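You operate a simulated robot arm through the tools that you are given. There is no shell and no other tool. Be economical: measure what you need, move in short steps, check, and stop when the job is done.

Carry out the task below with a simulated robot arm. There is one attempt and no reset: what you move stays moved.

TASK
Zero the counter and jog the drum one and a half turns.
Fine: switch on, low gear, the panel's jog button.
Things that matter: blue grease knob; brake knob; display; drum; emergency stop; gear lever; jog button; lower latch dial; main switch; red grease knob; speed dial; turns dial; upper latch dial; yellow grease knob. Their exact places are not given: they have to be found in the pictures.

Only the result counts: the job must be done as asked and must still hold three seconds after the hand-in. Knocking over, shifting, dropping, spilling or breaking anything else fails it.

THE ROBOT
A 7-joint arm with a three-finger gripper on a trunk, on a base that drives. Base frame: it is fixed to the floor where the robot stands at the start and does not move with it; the origin is under the middle of the robot, x ahead of it, y to its left, z up. Lengths are in mm, angles in degrees, forces in N, time in s.
Its first joint turns from -166.0 to 166.0 degrees. Places, roughly: blue grease knob [1800, -1000, 1100]; brake knob [1200, -1600, 1100]; display [800, -300, 1000]; drum [1900, -2600, 1000]; emergency stop [800, -700, 800]; gear lever [1200, -500, 1300]; jog button [900, -600, 900]; lower latch dial [600, 100, 700]; main switch [600, 0, 1000]; red grease knob [1700, -700, 1100]; speed dial [700, -300, 800]; turns dial [800, -400, 800]; upper latch dial [600, 100, 1000]; yellow grease knob [1200, -1800, 1100]; zero button [800, -300, 900]. Payload 2.69 kg.
Tool frame: the origin (TCP) lies between the finger pads and is the grasp point; the fingertips stand 29 mm ahead of it; z points along the fingers, y is the line along which they close. Largest opening 120 mm; the body of the gripper starts 78 mm behind the TCP.
Orientation is that of the tool frame in the base frame, as a unit quaternion [w, x, y, z]. With the fingers straight down and closing along the base's y, the tool's x points along the base's -x, its y along +y and its z along -z.

THE INTERFACE
- The arm moves only by the tool arm_command. Its argument "commands" is a list of rows, each a list of 6 numbers: the shift along the base's x, y, z in mm, then the turn, a rotation vector about the base's x, y, z in degrees. In form: [[tx, ty, tz, rx, ry, rz], ...]. A call has 1 to 8 rows; each row is the pose to reach, as a shift and turn from the pose commanded when the call began. "gripper" is the opening in per cent of the stroke, from 0 (shut) to 100 (fully open), set as the call begins (left out, the last holds). Each row takes 0.2 s and may step no farther than 50 mm and 8.6 degrees from the row before; otherwise, or with a gripper value out of range, the whole call is refused. Where a pose cannot be reached the arm comes as near as it can. A force on the tool above 40 N (or 10 N above the force at the start of the call, whichever is more), or a blocked arm, ends the call early, and 0.2 s more pass. The fingers move at their own pace and stop on an object; they squeeze with about 20 N. The grip force told is the motor's: it shows also when the fingers shut on nothing. Time passes only in rows, and 0.2 s behind the last, so rows that repeat a pose let the fingers close. It gives the time, the measured TCP pose, the force on the tool (base axes), the opening and the grip force at its end, in the units of the frame above (readings bear some noise), with the torque about the TCP (base axes, N m) and any sound that the robot's microphone picked up.
- Cameras (640 x 400 px; columns grow to the right, rows downward): "scene" is now at [317.1, 123.3, 1229.8]; the picture's right is [-0.77, -0.64, 0.00], its down [-0.40, 0.48, -0.78] and it looks along [0.50, -0.60, -0.62] (base axes); focal length 214 px, centre (320, 200). "wrist" rides on the gripper at [63, 0, -104] in the tool frame; the picture's right is [0.00, 1.00, 0.00], its down [-0.83, 0.00, -0.56] and it looks along [-0.56, 0.00, 0.83] (tool axes); focal length 275 px, centre (320, 200).
- capture(camera): a new picture of that camera. No time passes.
- raise_lower(by): slides the trunk up (or, below 0, down) by that many mm; the arm and the scene camera ride with it, the base frame stays. It gives what a move gives, with no picture.
- roll_base(legs): drives the robot by 1 to 6 legs, each [ahead, left, turn to the left] in mm, mm and degrees, along the robot's own axes; the way and the turn of a leg run together, so that a leg with both is an arc; at most 1500 mm and 180 degrees a leg. The arm and the cameras ride along, it lands a little off, and it stops where it bumps. It gives what a move gives.
- turn_head(pan, tilt): turns the head with the scene camera to pan (to the left, within 143 degrees either way) and tilt (down, from -29 to 69), counted from straight ahead of the robot. It gives what a move gives.
- point_at(camera, pixels): for up to 12 pixels [column, row] of the newest picture of that camera ("zoom" is the newest enlarged one), the place [x, y, z] in the base frame of the surface seen there, good to about 2 mm, but the place of the scene camera against the robot may be out by one fixed shift of up to 18 mm in any direction. No time passes.
- close_up(camera, box): a new picture of the part [left, top, right, bottom] of that camera's present view, enlarged. No time passes.
- close_job(): hands the job in; it is judged then, once.

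Go step by step. Measure first, check grasps and placings, and put right what went wrong. The budget is 80 turns and 48 pictures, counting those below and the enlarged ones. Unless the task says otherwise, let go and move clear before handing in, and close with one line.

The tools are called after "Call:" as name(argument=value, ...) on one line, values as JSON. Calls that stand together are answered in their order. arm_command: Moves the arm, as the interface text tells. Its arguments: {"type":"object","properties":{"commands":{"type":"array"},"gripper":{"type":"number"}},"required":["commands"]} The other tools are called the same way: raise_lower (by) slides the trunk up or down; roll_base (legs) drives the base; turn_head (pan, tilt) turns the head that bears the scene camera; capture (camera) takes a picture; point_at (camera, pixels) gives the place of the surface under pixels of a picture; close_up (camera, box) takes an enlarged picture of a part of a camera's view; close_job () hands the job in.

At the start:

```text
time_s: 0.0
tcp_pos: [356.2, -362.4, 1176.8]
tool_rot: [-0.001, 0.0, 1.0, 0.0]
ft_force: [0.6, 0.0, -0.6]
wrist_torque: [0.02, -0.02, 0.02]
finger_gap: 119.9
grasp_force: 0.0
trunk travel left (down, up): [-225.0, 361.0]
robot x, y, heading: [-1.5, -1.0, -0.1]
head pan, tilt: [-49.9, 38.6]
```

scene: 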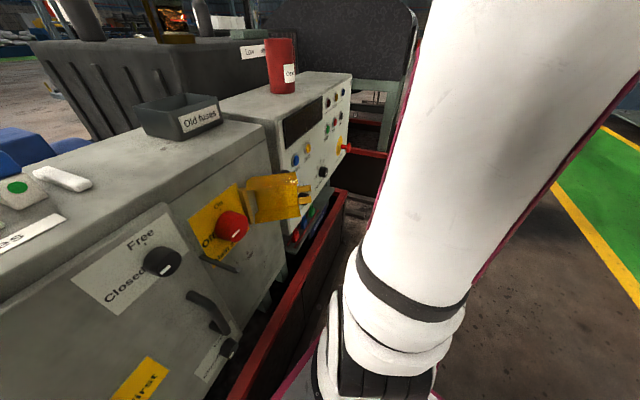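
wrist: 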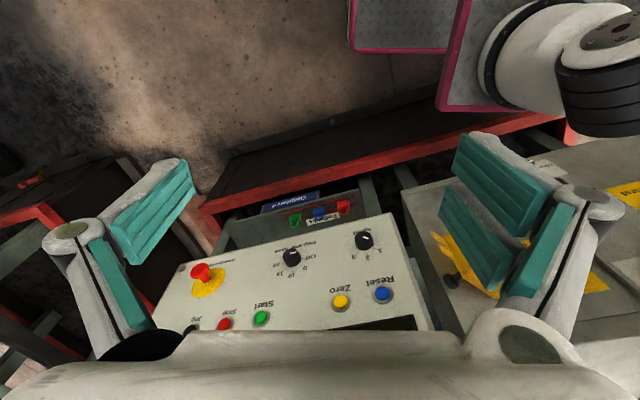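

The pictures show the switch cabinet (red main switch at about (232,225)) with a yellow hasp, and the panel behind it. I'll look around for labels first.

Call:
close_up(camera="scene", box=[60, 60, 380, 260])

Call:
close_up(camera="wrist", box=[140, 180, 460, 380])

Call:
turn_head(pan=10, tilt=35)

Call:
capture(camera="scene")

```text
2.00 times, centred on (220, 160) of scene
```

zoom: 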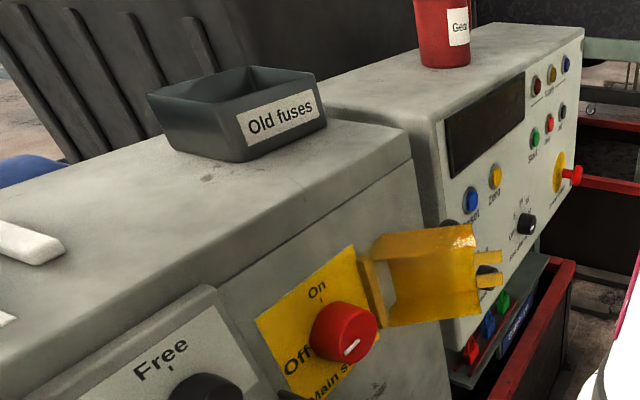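

```text
2.00 times, centred on (300, 280) of wrist
```

zoom: 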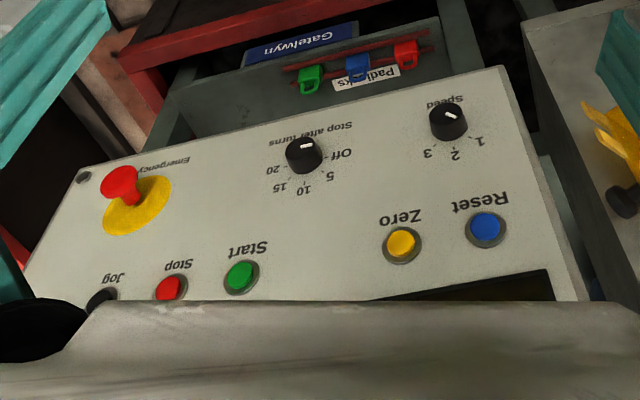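

```text
time_s: 1.3
tcp_pos: [355.0, -363.2, 1177.1]
tool_rot: [0.001, 0.0, 1.0, 0.0]
ft_force: [-1.0, -0.2, -0.6]
wrist_torque: [0.03, 0.04, -0.01]
finger_gap: 120.1
grasp_force: 0.1
trunk travel left (down, up): [-225.0, 361.0]
robot x, y, heading: [2.6, 3.3, -0.0]
head pan, tilt: [10.0, 35.0]
```

```text
43 pictures are left
```

scene: 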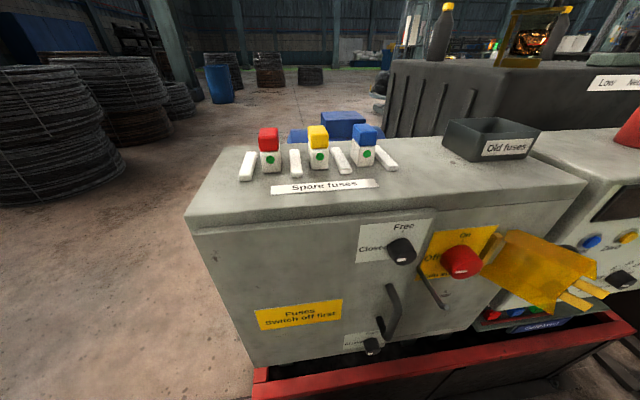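

The cabinet front shows the upper latch (405,250), the switch (462,262) and a fuse door. Now I'll look at the gear lever, drum and the rest.

Call:
close_up(camera="scene", box=[240, 200, 560, 400])

Call:
turn_head(pan=-35, tilt=5)

Call:
capture(camera="scene")

```text
2.00 times, centred on (400, 300) of scene
```

zoom: 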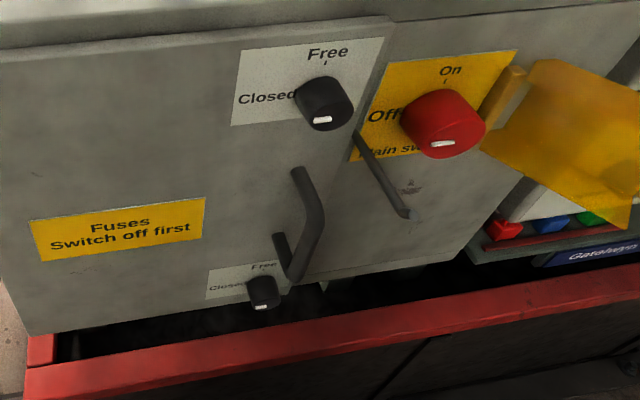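

```text
time_s: 2.4
tcp_pos: [357.5, -363.0, 1177.8]
tool_rot: [0.0, 0.001, 1.0, 0.0]
ft_force: [0.0, 0.1, -0.4]
wrist_torque: [0.0, 0.02, 0.0]
finger_gap: 120.1
grasp_force: 0.1
trunk travel left (down, up): [-225.0, 361.0]
robot x, y, heading: [0.9, -1.1, 0.1]
head pan, tilt: [-35.0, 5.0]
```

```text
41 pictures are left
```

scene: 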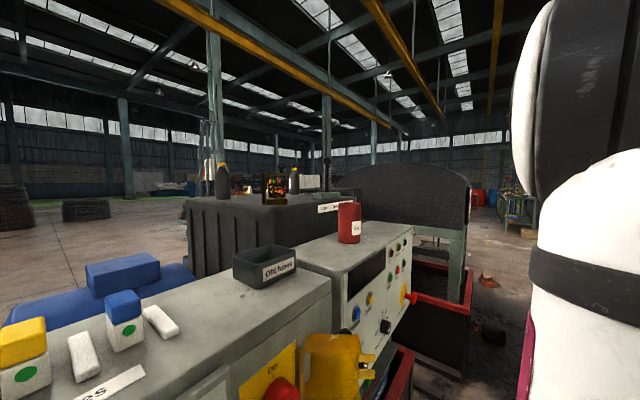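

Next I zoom on the gear lever region (270-360, 150-215) and the drum area.

Call:
close_up(camera="scene", box=[250, 150, 410, 250])

Call:
close_up(camera="scene", box=[400, 150, 560, 250])

Call:
close_up(camera="scene", box=[320, 220, 480, 320])

```text
4.00 times, centred on (330, 200) of scene
```

zoom: 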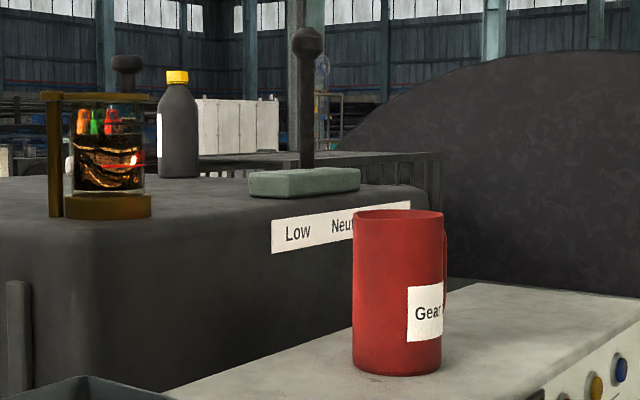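

```text
4.00 times, centred on (480, 200) of scene
```

zoom: 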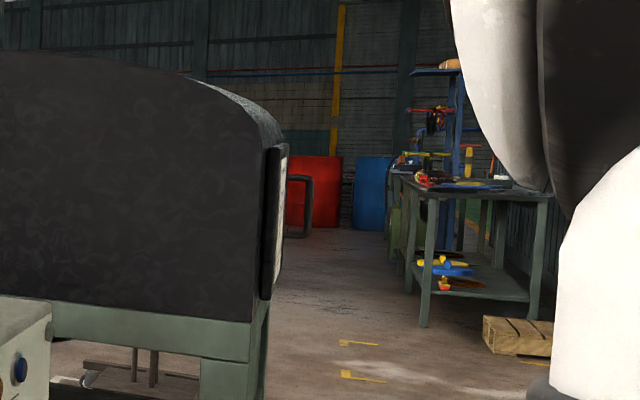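

```text
4.00 times, centred on (400, 270) of scene
```

zoom: 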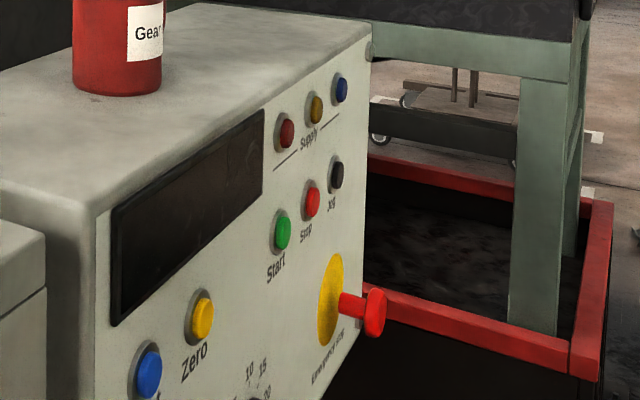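

The gear lever stands in Neutral (305,40 in the zoom). Emergency stop seems pulled out. I'll measure places now from a tilted view.

Call:
turn_head(pan=-30, tilt=30)

Call:
capture(camera="scene")

```text
time_s: 3.3
tcp_pos: [356.4, -362.5, 1177.0]
tool_rot: [-0.001, 0.0, 1.0, 0.0]
ft_force: [0.3, 0.0, -0.2]
wrist_torque: [0.02, -0.01, 0.0]
finger_gap: 119.8
grasp_force: 0.0
trunk travel left (down, up): [-225.0, 361.0]
robot x, y, heading: [0.2, 1.9, -0.1]
head pan, tilt: [-30.0, 30.0]
```

```text
37 pictures are left
```

scene: 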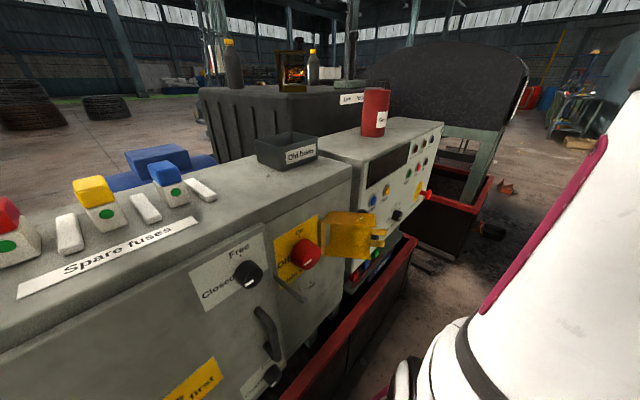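

Call:
point_at(camera="scene", pixels=[[306, 255], [281, 262], [310, 222], [248, 276], [267, 262], [372, 199], [388, 191], [417, 175], [425, 162], [427, 195], [397, 215], [385, 245]])

Call:
close_up(camera="scene", box=[240, 180, 400, 280])

Call:
point_at(camera="scene", pixels=[[351, 38], [350, 60], [351, 85], [345, 99], [375, 110], [386, 97], [275, 155], [378, 236], [335, 255], [440, 125], [350, 285], [400, 250]])

```text
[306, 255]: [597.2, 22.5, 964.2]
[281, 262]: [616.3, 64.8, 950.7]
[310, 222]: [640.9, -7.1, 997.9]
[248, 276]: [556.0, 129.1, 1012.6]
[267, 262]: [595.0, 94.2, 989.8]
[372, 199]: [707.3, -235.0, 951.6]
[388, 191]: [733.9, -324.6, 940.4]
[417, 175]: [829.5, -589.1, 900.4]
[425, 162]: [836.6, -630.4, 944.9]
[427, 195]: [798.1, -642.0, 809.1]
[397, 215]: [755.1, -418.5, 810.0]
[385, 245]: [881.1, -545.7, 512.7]
```

```text
4.00 times, centred on (320, 230) of scene
```

zoom: 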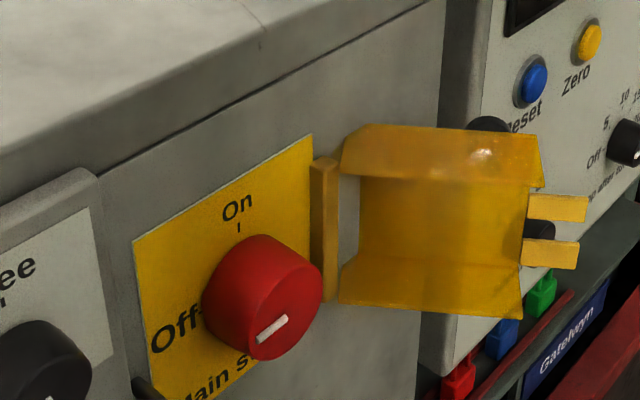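

```text
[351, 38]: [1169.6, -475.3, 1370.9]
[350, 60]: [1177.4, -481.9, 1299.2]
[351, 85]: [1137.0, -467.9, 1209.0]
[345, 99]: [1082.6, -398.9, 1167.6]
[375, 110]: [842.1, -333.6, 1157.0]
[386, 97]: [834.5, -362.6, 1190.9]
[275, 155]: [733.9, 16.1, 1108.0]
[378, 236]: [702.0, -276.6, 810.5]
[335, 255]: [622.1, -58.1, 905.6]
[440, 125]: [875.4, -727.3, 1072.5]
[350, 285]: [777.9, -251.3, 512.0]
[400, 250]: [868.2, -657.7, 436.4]
```

Now finer measures on the switch, cover and panel in the enlarged picture.

Call:
point_at(camera="zoom", pixels=[[145, 250], [300, 150], [165, 365], [210, 220], [262, 335], [225, 300], [318, 290], [280, 240], [330, 200], [440, 220], [580, 255], [430, 130]])

Call:
point_at(camera="zoom", pixels=[[520, 315], [345, 300], [360, 130], [535, 85], [592, 40], [628, 140], [500, 30], [630, 60], [460, 340], [540, 290], [400, 340], [85, 370]])

Call:
close_up(camera="scene", box=[340, 130, 460, 250])

```text
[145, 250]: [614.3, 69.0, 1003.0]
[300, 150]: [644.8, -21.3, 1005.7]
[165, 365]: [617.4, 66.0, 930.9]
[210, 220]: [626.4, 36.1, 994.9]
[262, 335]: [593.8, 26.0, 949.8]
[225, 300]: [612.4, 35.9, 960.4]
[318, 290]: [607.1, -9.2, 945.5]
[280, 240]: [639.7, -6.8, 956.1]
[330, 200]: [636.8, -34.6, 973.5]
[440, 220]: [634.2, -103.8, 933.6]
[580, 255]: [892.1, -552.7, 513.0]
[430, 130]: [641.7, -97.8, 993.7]
```

```text
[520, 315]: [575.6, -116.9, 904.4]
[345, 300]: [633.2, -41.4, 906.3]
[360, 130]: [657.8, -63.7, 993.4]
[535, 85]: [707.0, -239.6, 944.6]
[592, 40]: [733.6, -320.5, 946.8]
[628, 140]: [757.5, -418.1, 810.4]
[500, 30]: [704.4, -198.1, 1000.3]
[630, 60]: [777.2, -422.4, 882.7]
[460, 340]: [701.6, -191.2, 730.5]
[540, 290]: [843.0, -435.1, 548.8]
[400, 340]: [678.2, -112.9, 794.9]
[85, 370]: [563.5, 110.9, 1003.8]
```

```text
3.33 times, centred on (400, 190) of scene
```

zoom: 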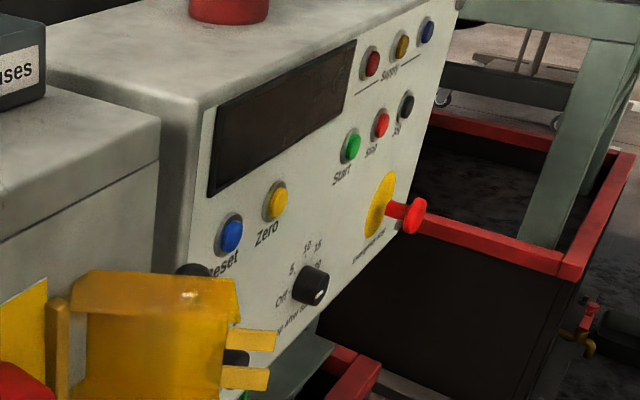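

The cabinet face runs along (0.32,-0.95), so the push direction is about (0.947,0.321,0). I'll swing the tool to horizontal in stages while moving toward the switch.

Call:
arm_command(commands=[[0, 15, -10, 0, -8.5, 0], [0, 30, -20, 0, -17, 0], [0, 45, -30, 0, -25.5, 0], [0, 60, -40, 0, -34, 0], [0, 75, -50, 0, -42.5, 0], [0, 90, -60, 0, -51, 0], [0, 105, -70, 0, -59.5, 0], [0, 120, -80, 0, -68, 0]], gripper=70)

Call:
arm_command(commands=[[0, 30, -20, 0, -8, 0], [0, 60, -40, 0, -15, 0], [0, 90, -60, 0, -22, 0]])

Call:
arm_command(commands=[[0, 20, -10, 0, 0, 8], [0, 40, -20, 0, 0, 16], [0, 60, -40, 0, 0, 18.7]])

Call:
capture(camera="wrist")

```text
time_s: 5.1
tcp_pos: [355.9, -243.3, 1095.3]
tool_rot: [0.56, -0.001, 0.829, 0.001]
ft_force: [0.7, -0.1, -0.4]
wrist_torque: [0.0, 0.0, -0.02]
finger_gap: 83.8
grasp_force: 0.0
trunk travel left (down, up): [-225.0, 361.0]
robot x, y, heading: [-3.6, 0.7, 0.2]
head pan, tilt: [-30.0, 30.0]
```

```text
time_s: 5.9
tcp_pos: [355.9, -153.1, 1037.5]
tool_rot: [0.708, 0.0, 0.706, 0.0]
ft_force: [0.6, 0.5, -0.1]
wrist_torque: [0.02, 0.03, 0.02]
finger_gap: 84.1
grasp_force: 0.0
trunk travel left (down, up): [-225.0, 361.0]
robot x, y, heading: [2.0, -0.7, -0.1]
head pan, tilt: [-30.0, 30.0]
```

```text
time_s: 6.7
tcp_pos: [352.0, -103.9, 1009.6]
tool_rot: [0.706, -0.101, 0.692, 0.109]
ft_force: [0.6, -4.4, 9.8]
wrist_torque: [0.43, 0.22, 0.05]
finger_gap: 81.5
grasp_force: 0.0
out of reach, approached as far as the arm can: row 3
trunk travel left (down, up): [-225.0, 361.0]
robot x, y, heading: [0.7, -1.2, 0.1]
head pan, tilt: [-30.0, 30.0]
stopped in row 3: the force on the tool passed its limit at 68 N (the readings are from after the stop); the commanded pose is now the measured one
```

```text
34 pictures are left
```

wrist: 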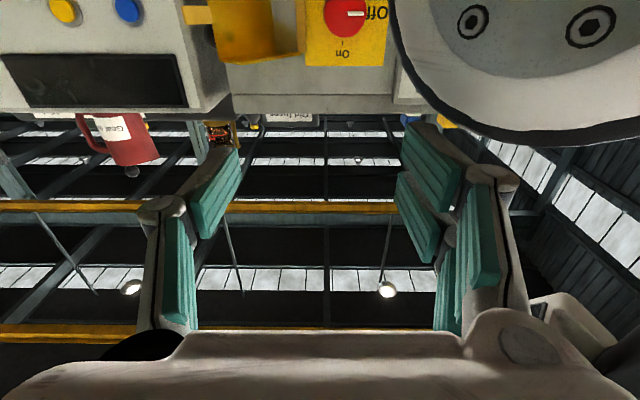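

The gripper bumped the robot's own arm (white disc at upper right of the wrist view); I'm too close. I'll retreat the tool and back the base off.

Call:
arm_command(commands=[[0, -30, 10, 0, 0, 0], [20, -70, 20, 0, 0, 0]])

Call:
roll_base(legs=[[-300, 0, 0]])

Call:
capture(camera="scene")

```text
time_s: 7.3
tcp_pos: [368.4, -175.1, 1027.9]
tool_rot: [0.705, -0.102, 0.693, 0.11]
ft_force: [-0.1, -0.1, 0.5]
wrist_torque: [0.01, 0.02, -0.02]
finger_gap: 84.2
grasp_force: 0.1
trunk travel left (down, up): [-225.0, 361.0]
robot x, y, heading: [-2.9, 0.6, -0.1]
head pan, tilt: [-30.0, 30.0]
```

```text
time_s: 9.4
tcp_pos: [59.9, -176.9, 1028.2]
tool_rot: [0.705, -0.099, 0.694, 0.106]
ft_force: [-0.2, -0.5, 0.2]
wrist_torque: [-0.03, -0.01, 0.01]
finger_gap: 84.0
grasp_force: 0.0
trunk travel left (down, up): [-225.0, 361.0]
robot x, y, heading: [-309.5, 4.6, -0.6]
head pan, tilt: [-30.0, 30.0]
```

```text
33 pictures are left
```

scene: 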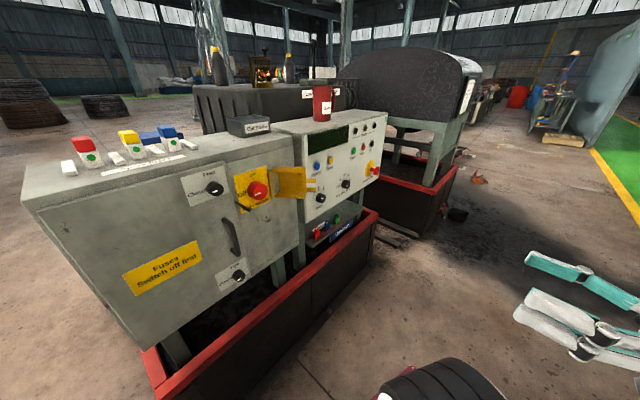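

Now a clear view. I'll move the tool in front of the switch with about 150 mm standoff and look with the wrist camera.

Call:
arm_command(commands=[[45, 16, -8, 0, 0, 1], [90, 32, -16, 0, 0, 2], [135, 48, -24, 0, 0, 2], [180, 64, -32, 0, 0, 2], [225, 80, -40, 0, 0, 2], [270, 96, -48, 0, 0, 2], [315, 112, -56, 0, 0, 2], [360, 128, -64, 0, 0, 2]])

Call:
capture(camera="wrist")

Call:
close_up(camera="scene", box=[180, 110, 380, 235])

```text
time_s: 11.2
tcp_pos: [493.5, -96.8, 978.3]
tool_rot: [0.704, -0.112, 0.691, 0.119]
ft_force: [-0.2, -0.7, 0.3]
wrist_torque: [-0.05, 0.02, 0.04]
finger_gap: 83.9
grasp_force: 0.0
out of reach, approached as far as the arm can: row 2, 3, 4, 5, 6, 7, 8
trunk travel left (down, up): [-225.0, 361.0]
robot x, y, heading: [-305.6, -0.3, -0.4]
head pan, tilt: [-30.0, 30.0]
```

```text
32 pictures are left
```

wrist: 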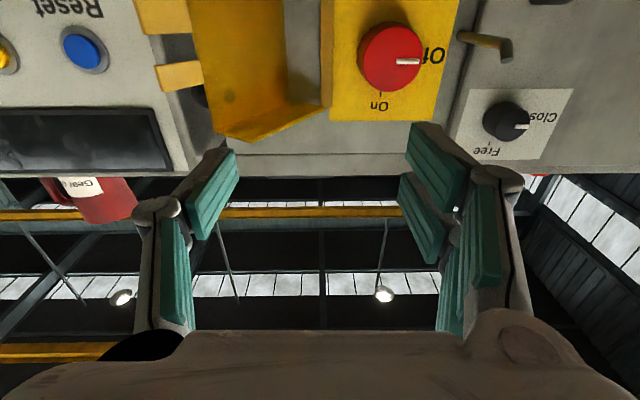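

```text
3.20 times, centred on (280, 172) of scene
```

zoom: 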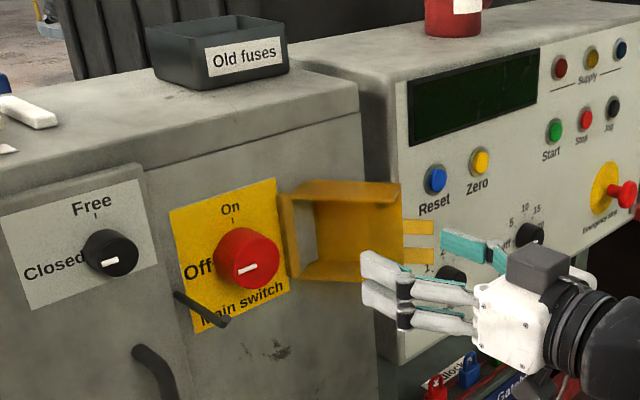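

The wrist view shows switch at (390,58) with mark toward Off. I'll measure with the wrist camera.

Call:
point_at(camera="wrist", pixels=[[388, 58], [408, 61], [362, 50], [420, 70], [392, 85], [440, 20], [350, 100], [507, 122], [84, 48], [5, 57], [290, 60], [430, 110]])

Call:
point_at(camera="zoom", pixels=[[250, 268], [232, 262], [437, 180], [482, 162], [230, 220], [115, 262], [285, 240], [614, 108], [450, 275], [528, 235], [610, 190], [628, 195]])

```text
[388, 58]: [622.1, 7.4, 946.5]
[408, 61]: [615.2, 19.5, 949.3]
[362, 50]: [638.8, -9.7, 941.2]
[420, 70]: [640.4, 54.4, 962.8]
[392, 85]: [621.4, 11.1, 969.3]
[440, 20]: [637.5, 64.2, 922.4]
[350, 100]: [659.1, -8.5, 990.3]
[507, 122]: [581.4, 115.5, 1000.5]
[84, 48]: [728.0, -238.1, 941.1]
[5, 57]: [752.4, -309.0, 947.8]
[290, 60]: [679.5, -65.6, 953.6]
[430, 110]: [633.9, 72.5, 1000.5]
```

```text
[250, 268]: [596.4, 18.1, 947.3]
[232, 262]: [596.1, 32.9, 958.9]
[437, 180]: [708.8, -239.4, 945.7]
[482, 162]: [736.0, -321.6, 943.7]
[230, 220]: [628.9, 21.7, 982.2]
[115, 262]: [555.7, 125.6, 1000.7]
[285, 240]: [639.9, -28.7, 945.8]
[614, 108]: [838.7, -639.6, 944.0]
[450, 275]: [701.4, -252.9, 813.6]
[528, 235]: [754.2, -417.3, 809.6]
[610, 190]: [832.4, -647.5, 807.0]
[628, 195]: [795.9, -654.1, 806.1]
```

Scene camera reads about 19 mm short in x against the wrist camera. I'll first repeat a null move to see what the commanded pose refers to.

Call:
arm_command(commands=[[0, 0, 0, 0, 0, 0]])

```text
time_s: 11.6
tcp_pos: [493.9, -95.2, 978.2]
tool_rot: [0.703, -0.112, 0.692, 0.12]
ft_force: [1.0, 0.2, 0.3]
wrist_torque: [0.03, -0.02, 0.0]
finger_gap: 84.1
grasp_force: 0.0
trunk travel left (down, up): [-225.0, 361.0]
robot x, y, heading: [-304.6, 1.7, -0.5]
head pan, tilt: [-30.0, 30.0]
```

Call:
arm_command(commands=[[11, 20, -8, -7.1, -2.3, 0], [22, 40, -15, -14.3, -4.6, 0], [33, 60, -22, -21.4, -6.9, 0], [45, 79, -30, -28.5, -9.3, 0], [45, 79, -30, -35.7, -11.6, 0], [45, 79, -30, -42.8, -13.9, 0]])

Call:
capture(camera="wrist")

```text
time_s: 13.0
tcp_pos: [534.6, -27.7, 947.2]
tool_rot: [0.691, -0.375, 0.599, -0.155]
ft_force: [0.3, -0.6, -0.2]
wrist_torque: [0.01, -0.01, -0.02]
finger_gap: 83.8
grasp_force: 0.0
out of reach, approached as far as the arm can: row 1
trunk travel left (down, up): [-225.0, 361.0]
robot x, y, heading: [-308.2, -0.2, -0.4]
head pan, tilt: [-30.0, 30.0]
```

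```text
30 pictures are left
```

wrist: 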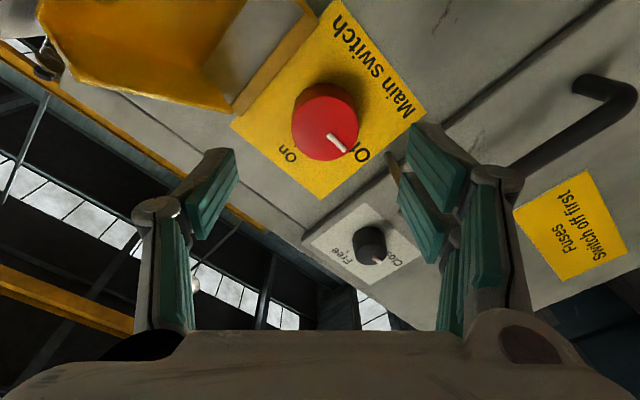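

Call:
point_at(camera="wrist", pixels=[[336, 142], [324, 130], [345, 110], [300, 140], [330, 158], [356, 135], [390, 60], [240, 125], [270, 70], [392, 170]])

```text
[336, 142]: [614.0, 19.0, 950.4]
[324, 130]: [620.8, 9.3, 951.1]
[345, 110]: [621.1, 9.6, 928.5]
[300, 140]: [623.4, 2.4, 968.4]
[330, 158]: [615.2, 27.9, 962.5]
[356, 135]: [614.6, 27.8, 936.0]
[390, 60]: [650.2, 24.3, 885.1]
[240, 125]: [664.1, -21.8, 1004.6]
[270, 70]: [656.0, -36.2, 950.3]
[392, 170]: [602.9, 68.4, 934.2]
```

The knob face centre is about (620.5,10,948.5). I approach along the tool axis with a somewhat narrower opening.

Call:
arm_command(commands=[[23.5, 16, 1, 0, 0, 0], [45, 23, 1, 0, 0, 0], [65, 30, 1, 0, 0, 0], [80, 35.5, 1, 0, 0, 0], [80, 35.5, 1, 0, 0, 0]], gripper=60)

Call:
capture(camera="wrist")

```text
time_s: 14.2
tcp_pos: [614.9, 7.3, 948.0]
tool_rot: [0.691, -0.374, 0.6, -0.154]
ft_force: [0.3, -0.2, 0.9]
wrist_torque: [0.03, 0.0, -0.01]
finger_gap: 71.9
grasp_force: 0.0
trunk travel left (down, up): [-225.0, 361.0]
robot x, y, heading: [-308.7, -2.2, -0.5]
head pan, tilt: [-30.0, 30.0]
```

```text
29 pictures are left
```

wrist: 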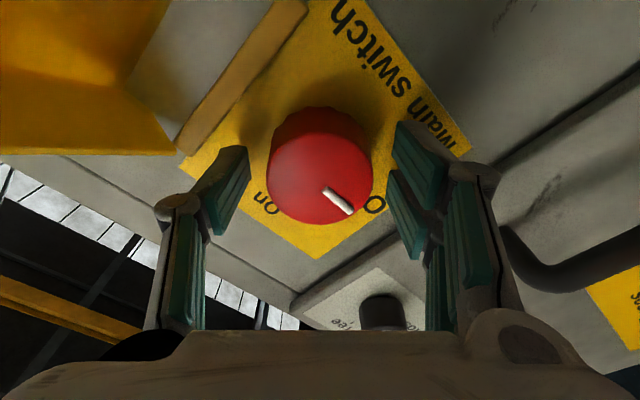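

The knob sits between the fingers; I close on it.

Call:
arm_command(commands=[[0, 0, 0, 0, 0, 0], [0, 0, 0, 0, 0, 0]], gripper=0)

```text
time_s: 14.8
tcp_pos: [614.5, 6.4, 949.7]
tool_rot: [0.691, -0.374, 0.599, -0.154]
ft_force: [-0.7, -2.5, 3.3]
wrist_torque: [0.09, -0.07, -0.19]
finger_gap: 51.6
grasp_force: 45.3
trunk travel left (down, up): [-225.0, 361.0]
robot x, y, heading: [-304.8, 0.4, -0.5]
head pan, tilt: [-30.0, 30.0]
```

Call:
arm_command(commands=[[0, 0, 0, 7.8, 2.6, 0], [0, 0, 0, 15.6, 5.2, 0], [0, 0, 0, 23.3, 7.9, 0], [0, 0, 0, 31.1, 10.5, 0], [0, 0, 0, 38.9, 13.1, 0], [0, 0, 0, 46.7, 15.7, 0], [0, 0, 0, 54.4, 18.4, 0], [0, 0, 0, 62.2, 21, 0]])

Call:
arm_command(commands=[[0, 0, 0, 7.8, 2.6, 0], [0, 0, 0, 15.6, 5.2, 0], [0, 0, 0, 23.3, 7.9, 0]])

Call:
capture(camera="wrist")

Call:
close_up(camera="scene", box=[180, 90, 420, 240])

```text
time_s: 16.6
tcp_pos: [614.3, 7.4, 948.6]
tool_rot: [0.667, 0.014, 0.704, 0.244]
ft_force: [-11.2, 13.7, -15.4]
wrist_torque: [-0.05, 0.14, 0.56]
finger_gap: 51.3
grasp_force: 45.2
trunk travel left (down, up): [-225.0, 361.0]
robot x, y, heading: [-304.9, 2.5, -0.1]
head pan, tilt: [-30.0, 30.0]
```

```text
time_s: 17.4
tcp_pos: [614.2, 7.8, 948.7]
tool_rot: [0.601, 0.164, 0.684, 0.38]
ft_force: [-10.8, 18.0, -14.4]
wrist_torque: [-0.01, -0.1, 0.2]
finger_gap: 51.8
grasp_force: 45.5
trunk travel left (down, up): [-225.0, 361.0]
robot x, y, heading: [-305.0, 5.9, -0.4]
head pan, tilt: [-30.0, 30.0]
```

```text
28 pictures are left
```

wrist: 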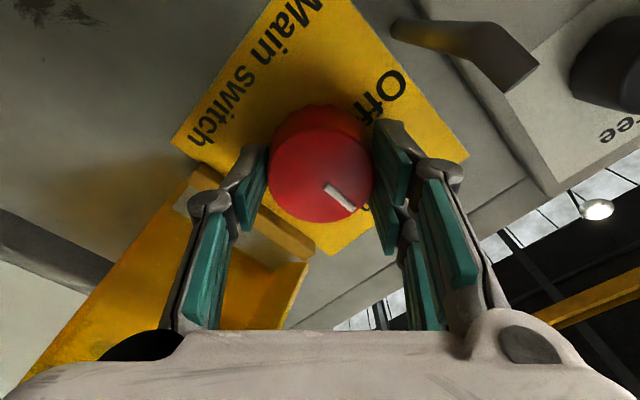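

```text
2.67 times, centred on (300, 165) of scene
```

zoom: 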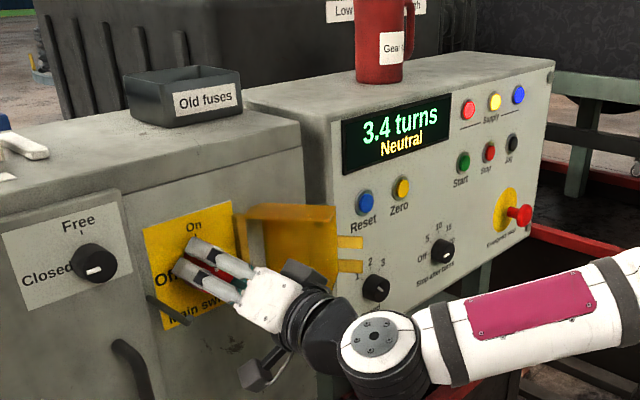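

It is on: all three supply lamps lit, display "3.4 turns / Neutral". I release slightly and withdraw.

Call:
arm_command(commands=[[0, 0, 0, 0, 0, 0], [-19, -6.4, 0, 0, 0, 0], [-47, -16, 0, 0, 0, 0], [-85, -29, 0, 0, 0, 0], [-123, -42, 0, 0, 0, 0]], gripper=53)

Call:
close_up(camera="scene", box=[180, 90, 420, 240])

```text
time_s: 18.6
tcp_pos: [527.7, -49.8, 948.3]
tool_rot: [0.602, 0.164, 0.684, 0.379]
ft_force: [0.0, 1.0, 0.0]
wrist_torque: [0.01, -0.01, 0.03]
finger_gap: 63.6
grasp_force: 0.0
out of reach, approached as far as the arm can: row 4, 5
trunk travel left (down, up): [-225.0, 361.0]
robot x, y, heading: [-310.7, -0.6, -0.4]
head pan, tilt: [-30.0, 30.0]
```

```text
2.67 times, centred on (300, 165) of scene
```

zoom: 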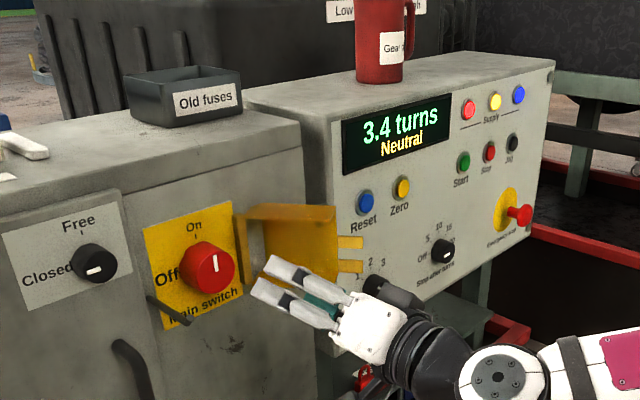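

The switch mark points to On. Now for the gear lever: measure trough edges, lever, mug and label to plan where the base must stand.

Call:
capture(camera="scene")

Call:
close_up(camera="scene", box=[180, 20, 380, 145])

Call:
point_at(camera="scene", pixels=[[165, 395], [260, 313], [376, 212], [455, 170], [415, 190], [25, 195], [275, 125], [386, 113], [438, 210], [480, 60], [405, 60], [340, 75]])

```text
25 pictures are left
```

scene: 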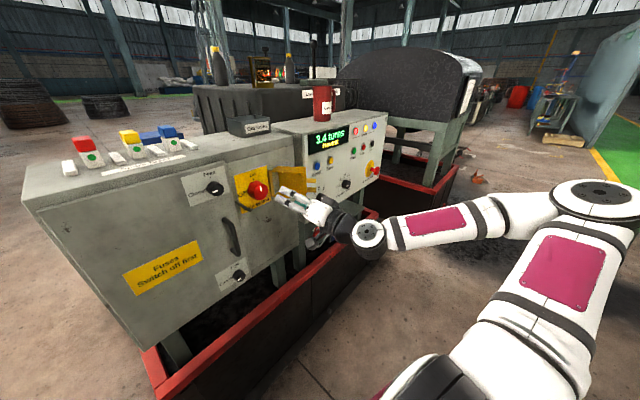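

```text
3.20 times, centred on (280, 82) of scene
```

zoom: 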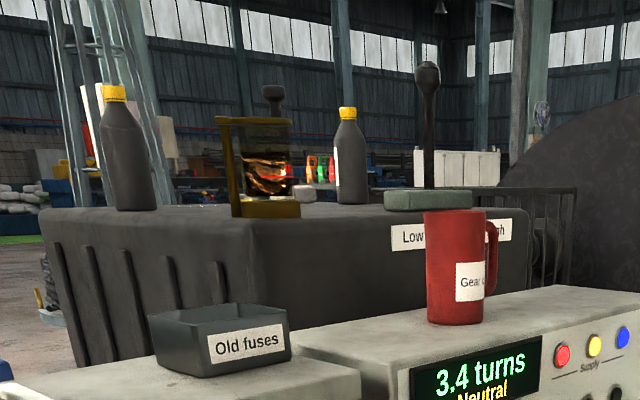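

```text
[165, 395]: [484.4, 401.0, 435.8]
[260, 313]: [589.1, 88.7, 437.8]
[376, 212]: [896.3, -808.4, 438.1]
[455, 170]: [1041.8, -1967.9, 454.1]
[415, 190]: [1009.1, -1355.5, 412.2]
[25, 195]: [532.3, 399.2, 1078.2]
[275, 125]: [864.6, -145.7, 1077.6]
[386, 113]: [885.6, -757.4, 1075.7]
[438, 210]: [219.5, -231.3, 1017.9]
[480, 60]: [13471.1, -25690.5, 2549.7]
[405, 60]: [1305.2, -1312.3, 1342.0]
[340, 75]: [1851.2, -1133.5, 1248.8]
```

Call:
point_at(camera="zoom", pixels=[[428, 75], [428, 130], [428, 180], [410, 202], [350, 180], [347, 110], [410, 238], [497, 232], [457, 215], [265, 205], [450, 192], [395, 195]])

Call:
turn_head(pan=-70, tilt=15)

Call:
capture(camera="scene")

```text
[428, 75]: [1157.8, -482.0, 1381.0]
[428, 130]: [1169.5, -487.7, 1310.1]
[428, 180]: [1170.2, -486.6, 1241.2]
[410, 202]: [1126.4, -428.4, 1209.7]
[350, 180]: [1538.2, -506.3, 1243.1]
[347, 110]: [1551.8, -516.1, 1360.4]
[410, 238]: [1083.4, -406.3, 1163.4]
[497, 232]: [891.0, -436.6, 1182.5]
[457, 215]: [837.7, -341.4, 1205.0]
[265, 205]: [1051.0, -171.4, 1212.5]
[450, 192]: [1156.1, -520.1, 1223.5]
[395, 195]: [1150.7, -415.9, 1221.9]
```

```text
time_s: 19.6
tcp_pos: [526.5, -49.7, 948.6]
tool_rot: [0.602, 0.165, 0.684, 0.378]
ft_force: [-0.2, -0.1, -0.4]
wrist_torque: [0.01, 0.0, 0.0]
finger_gap: 63.4
grasp_force: 0.0
trunk travel left (down, up): [-225.0, 361.0]
robot x, y, heading: [-303.1, 2.5, -0.5]
head pan, tilt: [-70.0, 15.0]
```

```text
23 pictures are left
```

scene: 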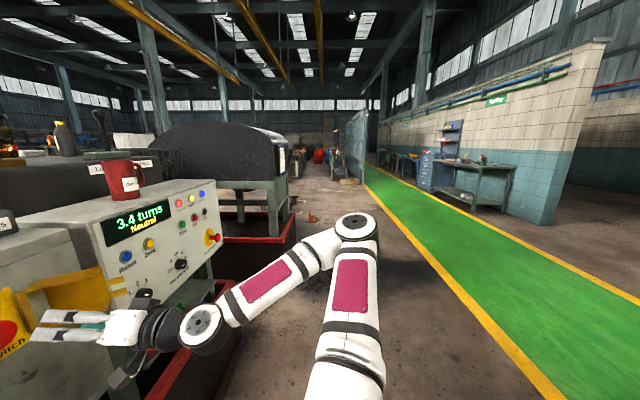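

Bottles are well behind the lever (x≈1540), so the lever zone is free. I move sideways to the right, raise the trunk, and level the gripper's roll.

Call:
roll_base(legs=[[0, -720, 0]])

Call:
raise_lower(by=340)

Call:
arm_command(commands=[[0, 0, 10, -7.1, -2.3, 0], [0, 0, 20, -14.3, -4.6, 0], [0, 0, 30, -21.4, -6.9, 0], [0, 0, 40, -28.5, -9.3, 0], [0, 0, 50, -35.7, -11.6, 0], [0, 0, 50, -42.8, -13.9, 0]])

Call:
turn_head(pan=0, tilt=30)

Call:
capture(camera="scene")

```text
time_s: 23.5
tcp_pos: [532.4, -741.9, 949.5]
tool_rot: [0.596, 0.155, 0.686, 0.387]
ft_force: [-0.4, 0.4, 0.0]
wrist_torque: [-0.01, 0.0, -0.03]
finger_gap: 63.8
grasp_force: 0.0
trunk travel left (down, up): [-225.0, 361.0]
robot x, y, heading: [-303.4, -714.5, 1.2]
head pan, tilt: [-70.0, 15.0]
```

```text
time_s: 26.9
tcp_pos: [533.3, -742.0, 1287.4]
tool_rot: [0.597, 0.155, 0.686, 0.386]
ft_force: [-0.1, -0.1, -1.0]
wrist_torque: [0.0, 0.01, -0.01]
finger_gap: 63.6
grasp_force: 0.2
trunk travel left (down, up): [-565.0, 21.0]
robot x, y, heading: [-305.5, -717.9, 1.0]
head pan, tilt: [-70.0, 15.0]
```

```text
time_s: 28.3
tcp_pos: [532.6, -741.0, 1337.9]
tool_rot: [0.689, -0.121, 0.703, 0.126]
ft_force: [-0.2, 0.0, 0.4]
wrist_torque: [0.01, -0.02, 0.02]
finger_gap: 63.4
grasp_force: 0.0
trunk travel left (down, up): [-565.0, 21.0]
robot x, y, heading: [-300.3, -715.0, 1.0]
head pan, tilt: [-70.0, 15.0]
```

```text
time_s: 29.7
tcp_pos: [532.7, -741.1, 1338.5]
tool_rot: [0.688, -0.119, 0.704, 0.126]
ft_force: [-0.3, -0.4, 0.9]
wrist_torque: [0.0, 0.03, -0.01]
finger_gap: 63.7
grasp_force: 0.0
trunk travel left (down, up): [-565.0, 21.0]
robot x, y, heading: [-303.0, -714.3, 1.2]
head pan, tilt: [0.0, 30.0]
```

```text
22 pictures are left
```

scene: 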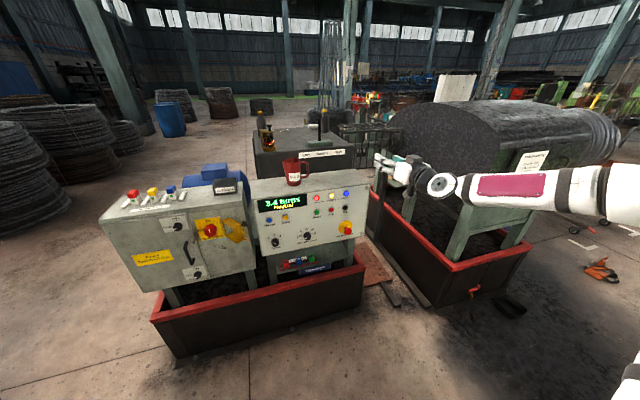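

Clear overview: lever at (325,122), a notice on the drum housing at (530,160). Zoom to read the notice and the lever label.

Call:
close_up(camera="scene", box=[480, 80, 640, 180])

Call:
close_up(camera="scene", box=[250, 95, 410, 195])

Call:
point_at(camera="zoom", pixels=[[299, 70], [299, 120], [299, 165], [225, 230], [290, 225], [350, 220], [260, 185], [335, 180], [185, 330], [195, 280], [480, 250], [330, 200]])

```text
4.00 times, centred on (560, 130) of scene
```

zoom: 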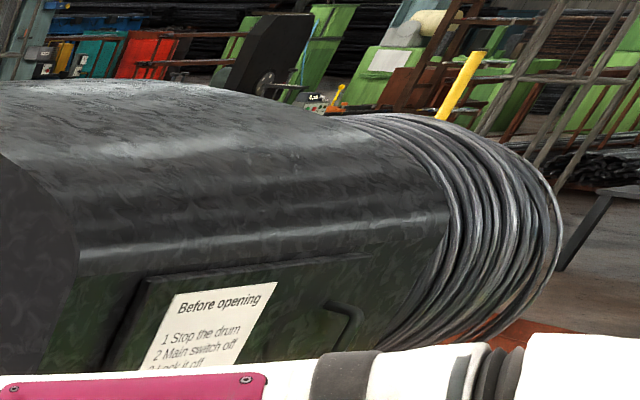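

```text
4.00 times, centred on (330, 145) of scene
```

zoom: 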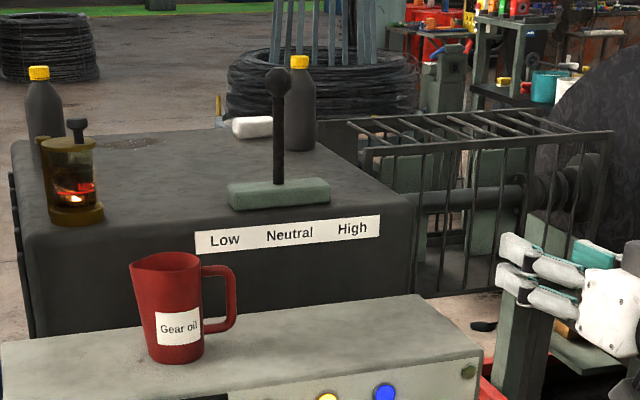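

```text
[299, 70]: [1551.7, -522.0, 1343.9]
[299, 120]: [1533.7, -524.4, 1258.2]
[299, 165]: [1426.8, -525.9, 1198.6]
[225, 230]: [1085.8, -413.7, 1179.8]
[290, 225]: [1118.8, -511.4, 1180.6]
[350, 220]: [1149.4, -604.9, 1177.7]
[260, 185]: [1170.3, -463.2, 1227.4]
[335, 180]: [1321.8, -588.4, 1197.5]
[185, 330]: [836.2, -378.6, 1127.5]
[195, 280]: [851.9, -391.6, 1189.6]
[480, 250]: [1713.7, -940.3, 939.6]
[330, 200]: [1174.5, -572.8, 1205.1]
```

The door notice concerns maintenance, not this job. I drive left a bit and ahead so the lever (stem about (1190,-490)) comes into reach.

Call:
roll_base(legs=[[0, 140, 0], [560, 0, 0]])

Call:
capture(camera="wrist")

Call:
capture(camera="scene")

```text
time_s: 33.8
tcp_pos: [1083.4, -583.1, 1338.9]
tool_rot: [0.689, -0.121, 0.703, 0.127]
ft_force: [-0.2, -0.4, -0.3]
wrist_torque: [-0.02, -0.02, -0.01]
finger_gap: 63.6
grasp_force: 0.2
trunk travel left (down, up): [-565.0, 21.0]
robot x, y, heading: [249.6, -553.9, 1.5]
head pan, tilt: [0.0, 30.0]
```

```text
19 pictures are left
```

wrist: 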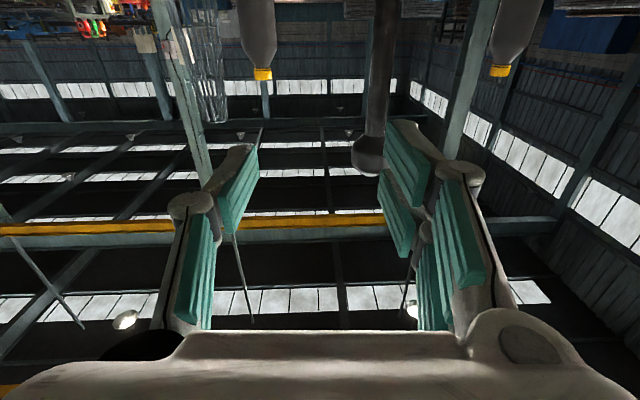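

```text
18 pictures are left
```

scene: 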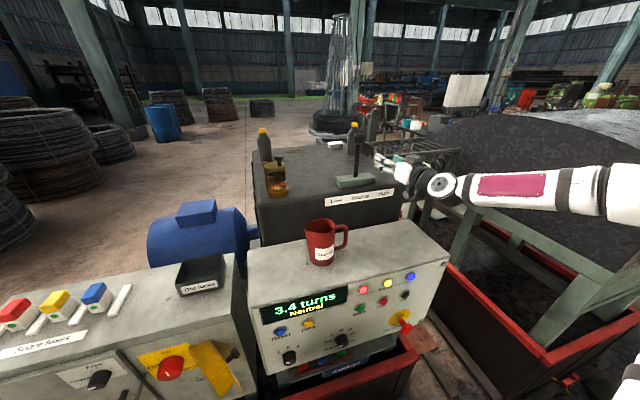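

Call:
point_at(camera="wrist", pixels=[[369, 155], [378, 110], [380, 60], [383, 20], [371, 60], [392, 60]])

Call:
point_at(camera="scene", pixels=[[358, 133], [357, 150], [355, 172], [395, 170], [375, 155]])

```text
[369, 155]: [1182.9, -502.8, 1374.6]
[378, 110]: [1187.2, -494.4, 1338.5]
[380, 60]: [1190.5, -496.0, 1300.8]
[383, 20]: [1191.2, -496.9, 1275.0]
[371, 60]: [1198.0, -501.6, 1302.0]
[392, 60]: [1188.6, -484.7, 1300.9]
```

```text
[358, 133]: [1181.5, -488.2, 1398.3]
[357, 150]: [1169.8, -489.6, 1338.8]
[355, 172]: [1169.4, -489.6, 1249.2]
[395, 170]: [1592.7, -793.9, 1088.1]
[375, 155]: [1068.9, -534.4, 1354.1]
```

Stem is at about (1197,-494). I line up laterally, then advance with open fingers around the stem at z≈1322.

Call:
arm_command(commands=[[-15, 42, -17, 0, 0, 0], [22, 55.6, -17, 0, 0, 0], [60, 69.3, -17, 0, 0, 0], [90, 80.2, -17, 0, 0, 0], [113.6, 89, -17, 0, 0, 0], [113.6, 89, -17, 0, 0, 0]])

Call:
capture(camera="wrist")

```text
time_s: 35.2
tcp_pos: [1198.4, -491.4, 1322.6]
tool_rot: [0.689, -0.12, 0.704, 0.126]
ft_force: [0.5, 0.5, -0.1]
wrist_torque: [0.0, 0.0, -0.02]
finger_gap: 63.8
grasp_force: 0.0
trunk travel left (down, up): [-565.0, 21.0]
robot x, y, heading: [252.2, -552.1, 1.2]
head pan, tilt: [0.0, 30.0]
```

```text
17 pictures are left
```

wrist: 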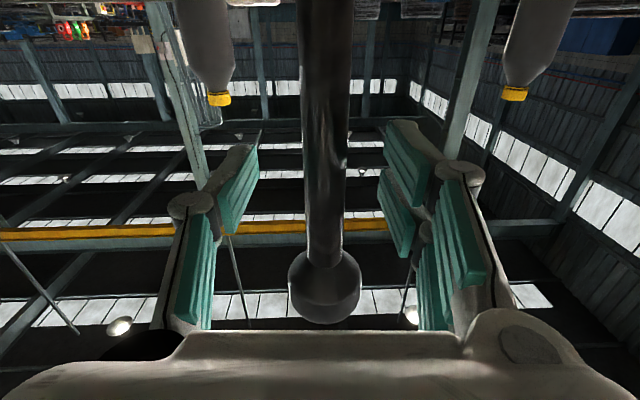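

The stem is between the fingers. I narrow the opening and push left, toward Low.

Call:
arm_command(commands=[[0, 0, 0, 0, 0, 0], [-3.3, 9.5, 0, 0, 0, 0], [-6.5, 18.9, 0, 0, 0, 0], [-9.8, 28.4, 0, 0, 0, 0], [-13, 37.8, 0, 0, 0, 0], [-16.3, 47.3, 0, 0, 0, 0]], gripper=33)

Call:
capture(camera="scene")

```text
time_s: 36.6
tcp_pos: [1180.9, -444.2, 1320.4]
tool_rot: [0.688, -0.121, 0.704, 0.127]
ft_force: [-0.5, 2.8, -1.3]
wrist_torque: [-0.09, 0.0, -0.02]
finger_gap: 41.1
grasp_force: 1.1
trunk travel left (down, up): [-565.0, 21.0]
robot x, y, heading: [248.8, -557.8, 1.1]
head pan, tilt: [0.0, 30.0]
```

```text
16 pictures are left
```

scene: 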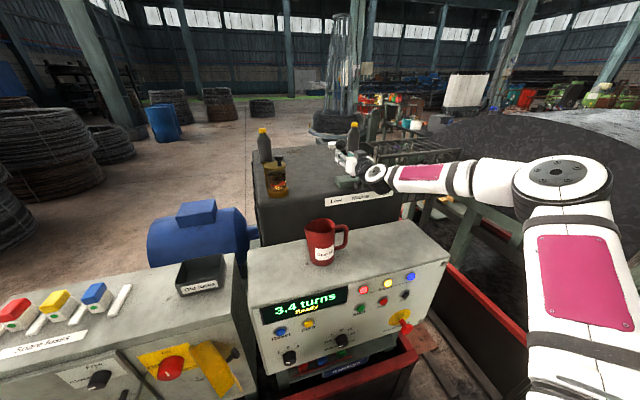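

The display now reads "Ready". I push a little further to check that the lever is at its end stop.

Call:
arm_command(commands=[[-2, 6, 0, 0, 0, 0], [-4, 12, 0, 0, 0, 0]])

Call:
close_up(camera="scene", box=[250, 120, 450, 320])

```text
time_s: 37.2
tcp_pos: [1177.1, -435.0, 1321.3]
tool_rot: [0.688, -0.121, 0.704, 0.127]
ft_force: [-0.9, -0.3, -4.8]
wrist_torque: [-0.1, -0.05, 0.01]
finger_gap: 39.7
grasp_force: 0.4
trunk travel left (down, up): [-565.0, 21.0]
robot x, y, heading: [250.4, -554.8, 1.3]
head pan, tilt: [0.0, 30.0]
```

```text
2.00 times, centred on (350, 220) of scene
```

zoom: 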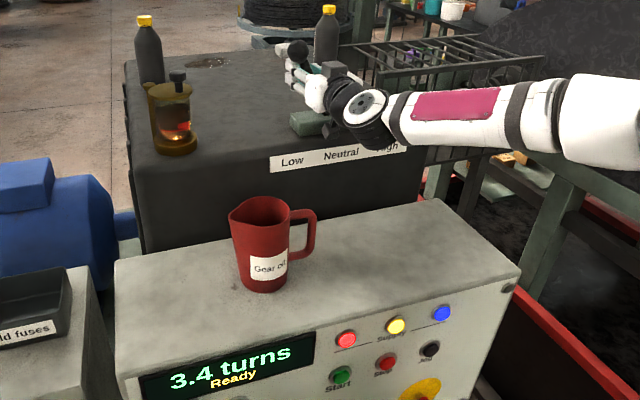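

Ready in Low with all three lamps lit. I ease off, withdraw from the lever, back the base, and lower the trunk in front of the panel.

Call:
arm_command(commands=[[3, -8, 0, 0, 0, 0], [-35, -22, 0, 0, 0, 0], [-73, -36, 0, 0, 0, 0], [-111, -50, 0, 0, 0, 0], [-130, -57, 0, 0, 0, 0]])

Call:
roll_base(legs=[[-400, 0, 0]])

Call:
raise_lower(by=-360)

Call:
arm_command(commands=[[0, 0, 0, 0, 0, 0]], gripper=0)

Call:
capture(camera="wrist")

Call:
close_up(camera="scene", box=[220, 90, 420, 290])

```text
time_s: 38.4
tcp_pos: [1046.9, -493.9, 1320.1]
tool_rot: [0.689, -0.12, 0.704, 0.126]
ft_force: [-0.1, 1.2, -0.8]
wrist_torque: [-0.03, 0.05, -0.04]
finger_gap: 39.5
grasp_force: 0.0
trunk travel left (down, up): [-565.0, 21.0]
robot x, y, heading: [249.4, -557.0, 1.6]
head pan, tilt: [0.0, 30.0]
```

```text
time_s: 40.9
tcp_pos: [645.9, -503.0, 1320.4]
tool_rot: [0.688, -0.12, 0.704, 0.127]
ft_force: [0.2, -0.2, 0.2]
wrist_torque: [0.02, -0.04, -0.01]
finger_gap: 39.5
grasp_force: 0.1
trunk travel left (down, up): [-565.0, 21.0]
robot x, y, heading: [-152.6, -563.6, 1.2]
head pan, tilt: [0.0, 30.0]
```

```text
time_s: 44.4
tcp_pos: [718.1, -502.2, 961.1]
tool_rot: [0.689, -0.12, 0.704, 0.126]
ft_force: [0.1, -0.5, -0.4]
wrist_torque: [-0.02, -0.04, 0.03]
finger_gap: 39.6
grasp_force: 0.2
trunk travel left (down, up): [-205.0, 381.0]
robot x, y, heading: [-151.2, -565.3, 1.3]
head pan, tilt: [0.0, 30.0]
```

```text
time_s: 44.8
tcp_pos: [717.3, -501.3, 960.4]
tool_rot: [0.689, -0.119, 0.704, 0.126]
ft_force: [0.9, -0.2, 0.1]
wrist_torque: [-0.01, -0.01, 0.02]
finger_gap: 0.0
grasp_force: 19.8
trunk travel left (down, up): [-205.0, 381.0]
robot x, y, heading: [-150.7, -567.4, 1.2]
head pan, tilt: [0.0, 30.0]
```

```text
14 pictures are left
```

wrist: 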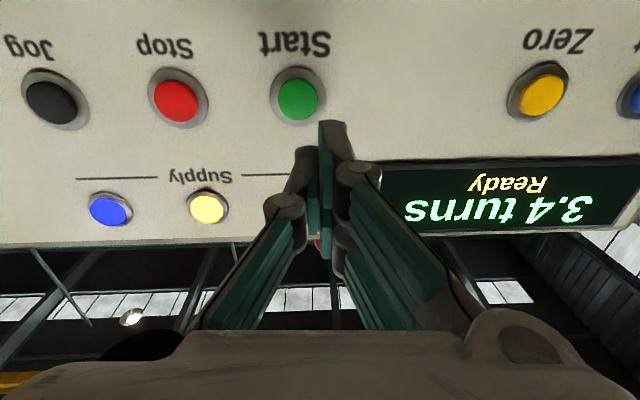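

```text
2.00 times, centred on (320, 190) of scene
```

zoom: 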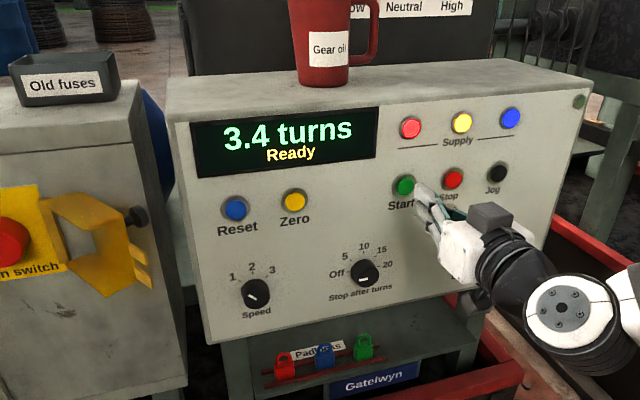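

Call:
point_at(camera="wrist", pixels=[[541, 95], [528, 83], [50, 102], [35, 85], [297, 98], [560, 140], [100, 150], [177, 101]])

```text
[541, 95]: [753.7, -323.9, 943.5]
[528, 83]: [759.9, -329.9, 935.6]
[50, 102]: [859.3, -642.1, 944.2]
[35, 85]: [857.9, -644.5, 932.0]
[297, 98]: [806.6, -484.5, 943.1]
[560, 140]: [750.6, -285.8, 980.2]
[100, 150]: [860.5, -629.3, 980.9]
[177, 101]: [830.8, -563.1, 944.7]
```

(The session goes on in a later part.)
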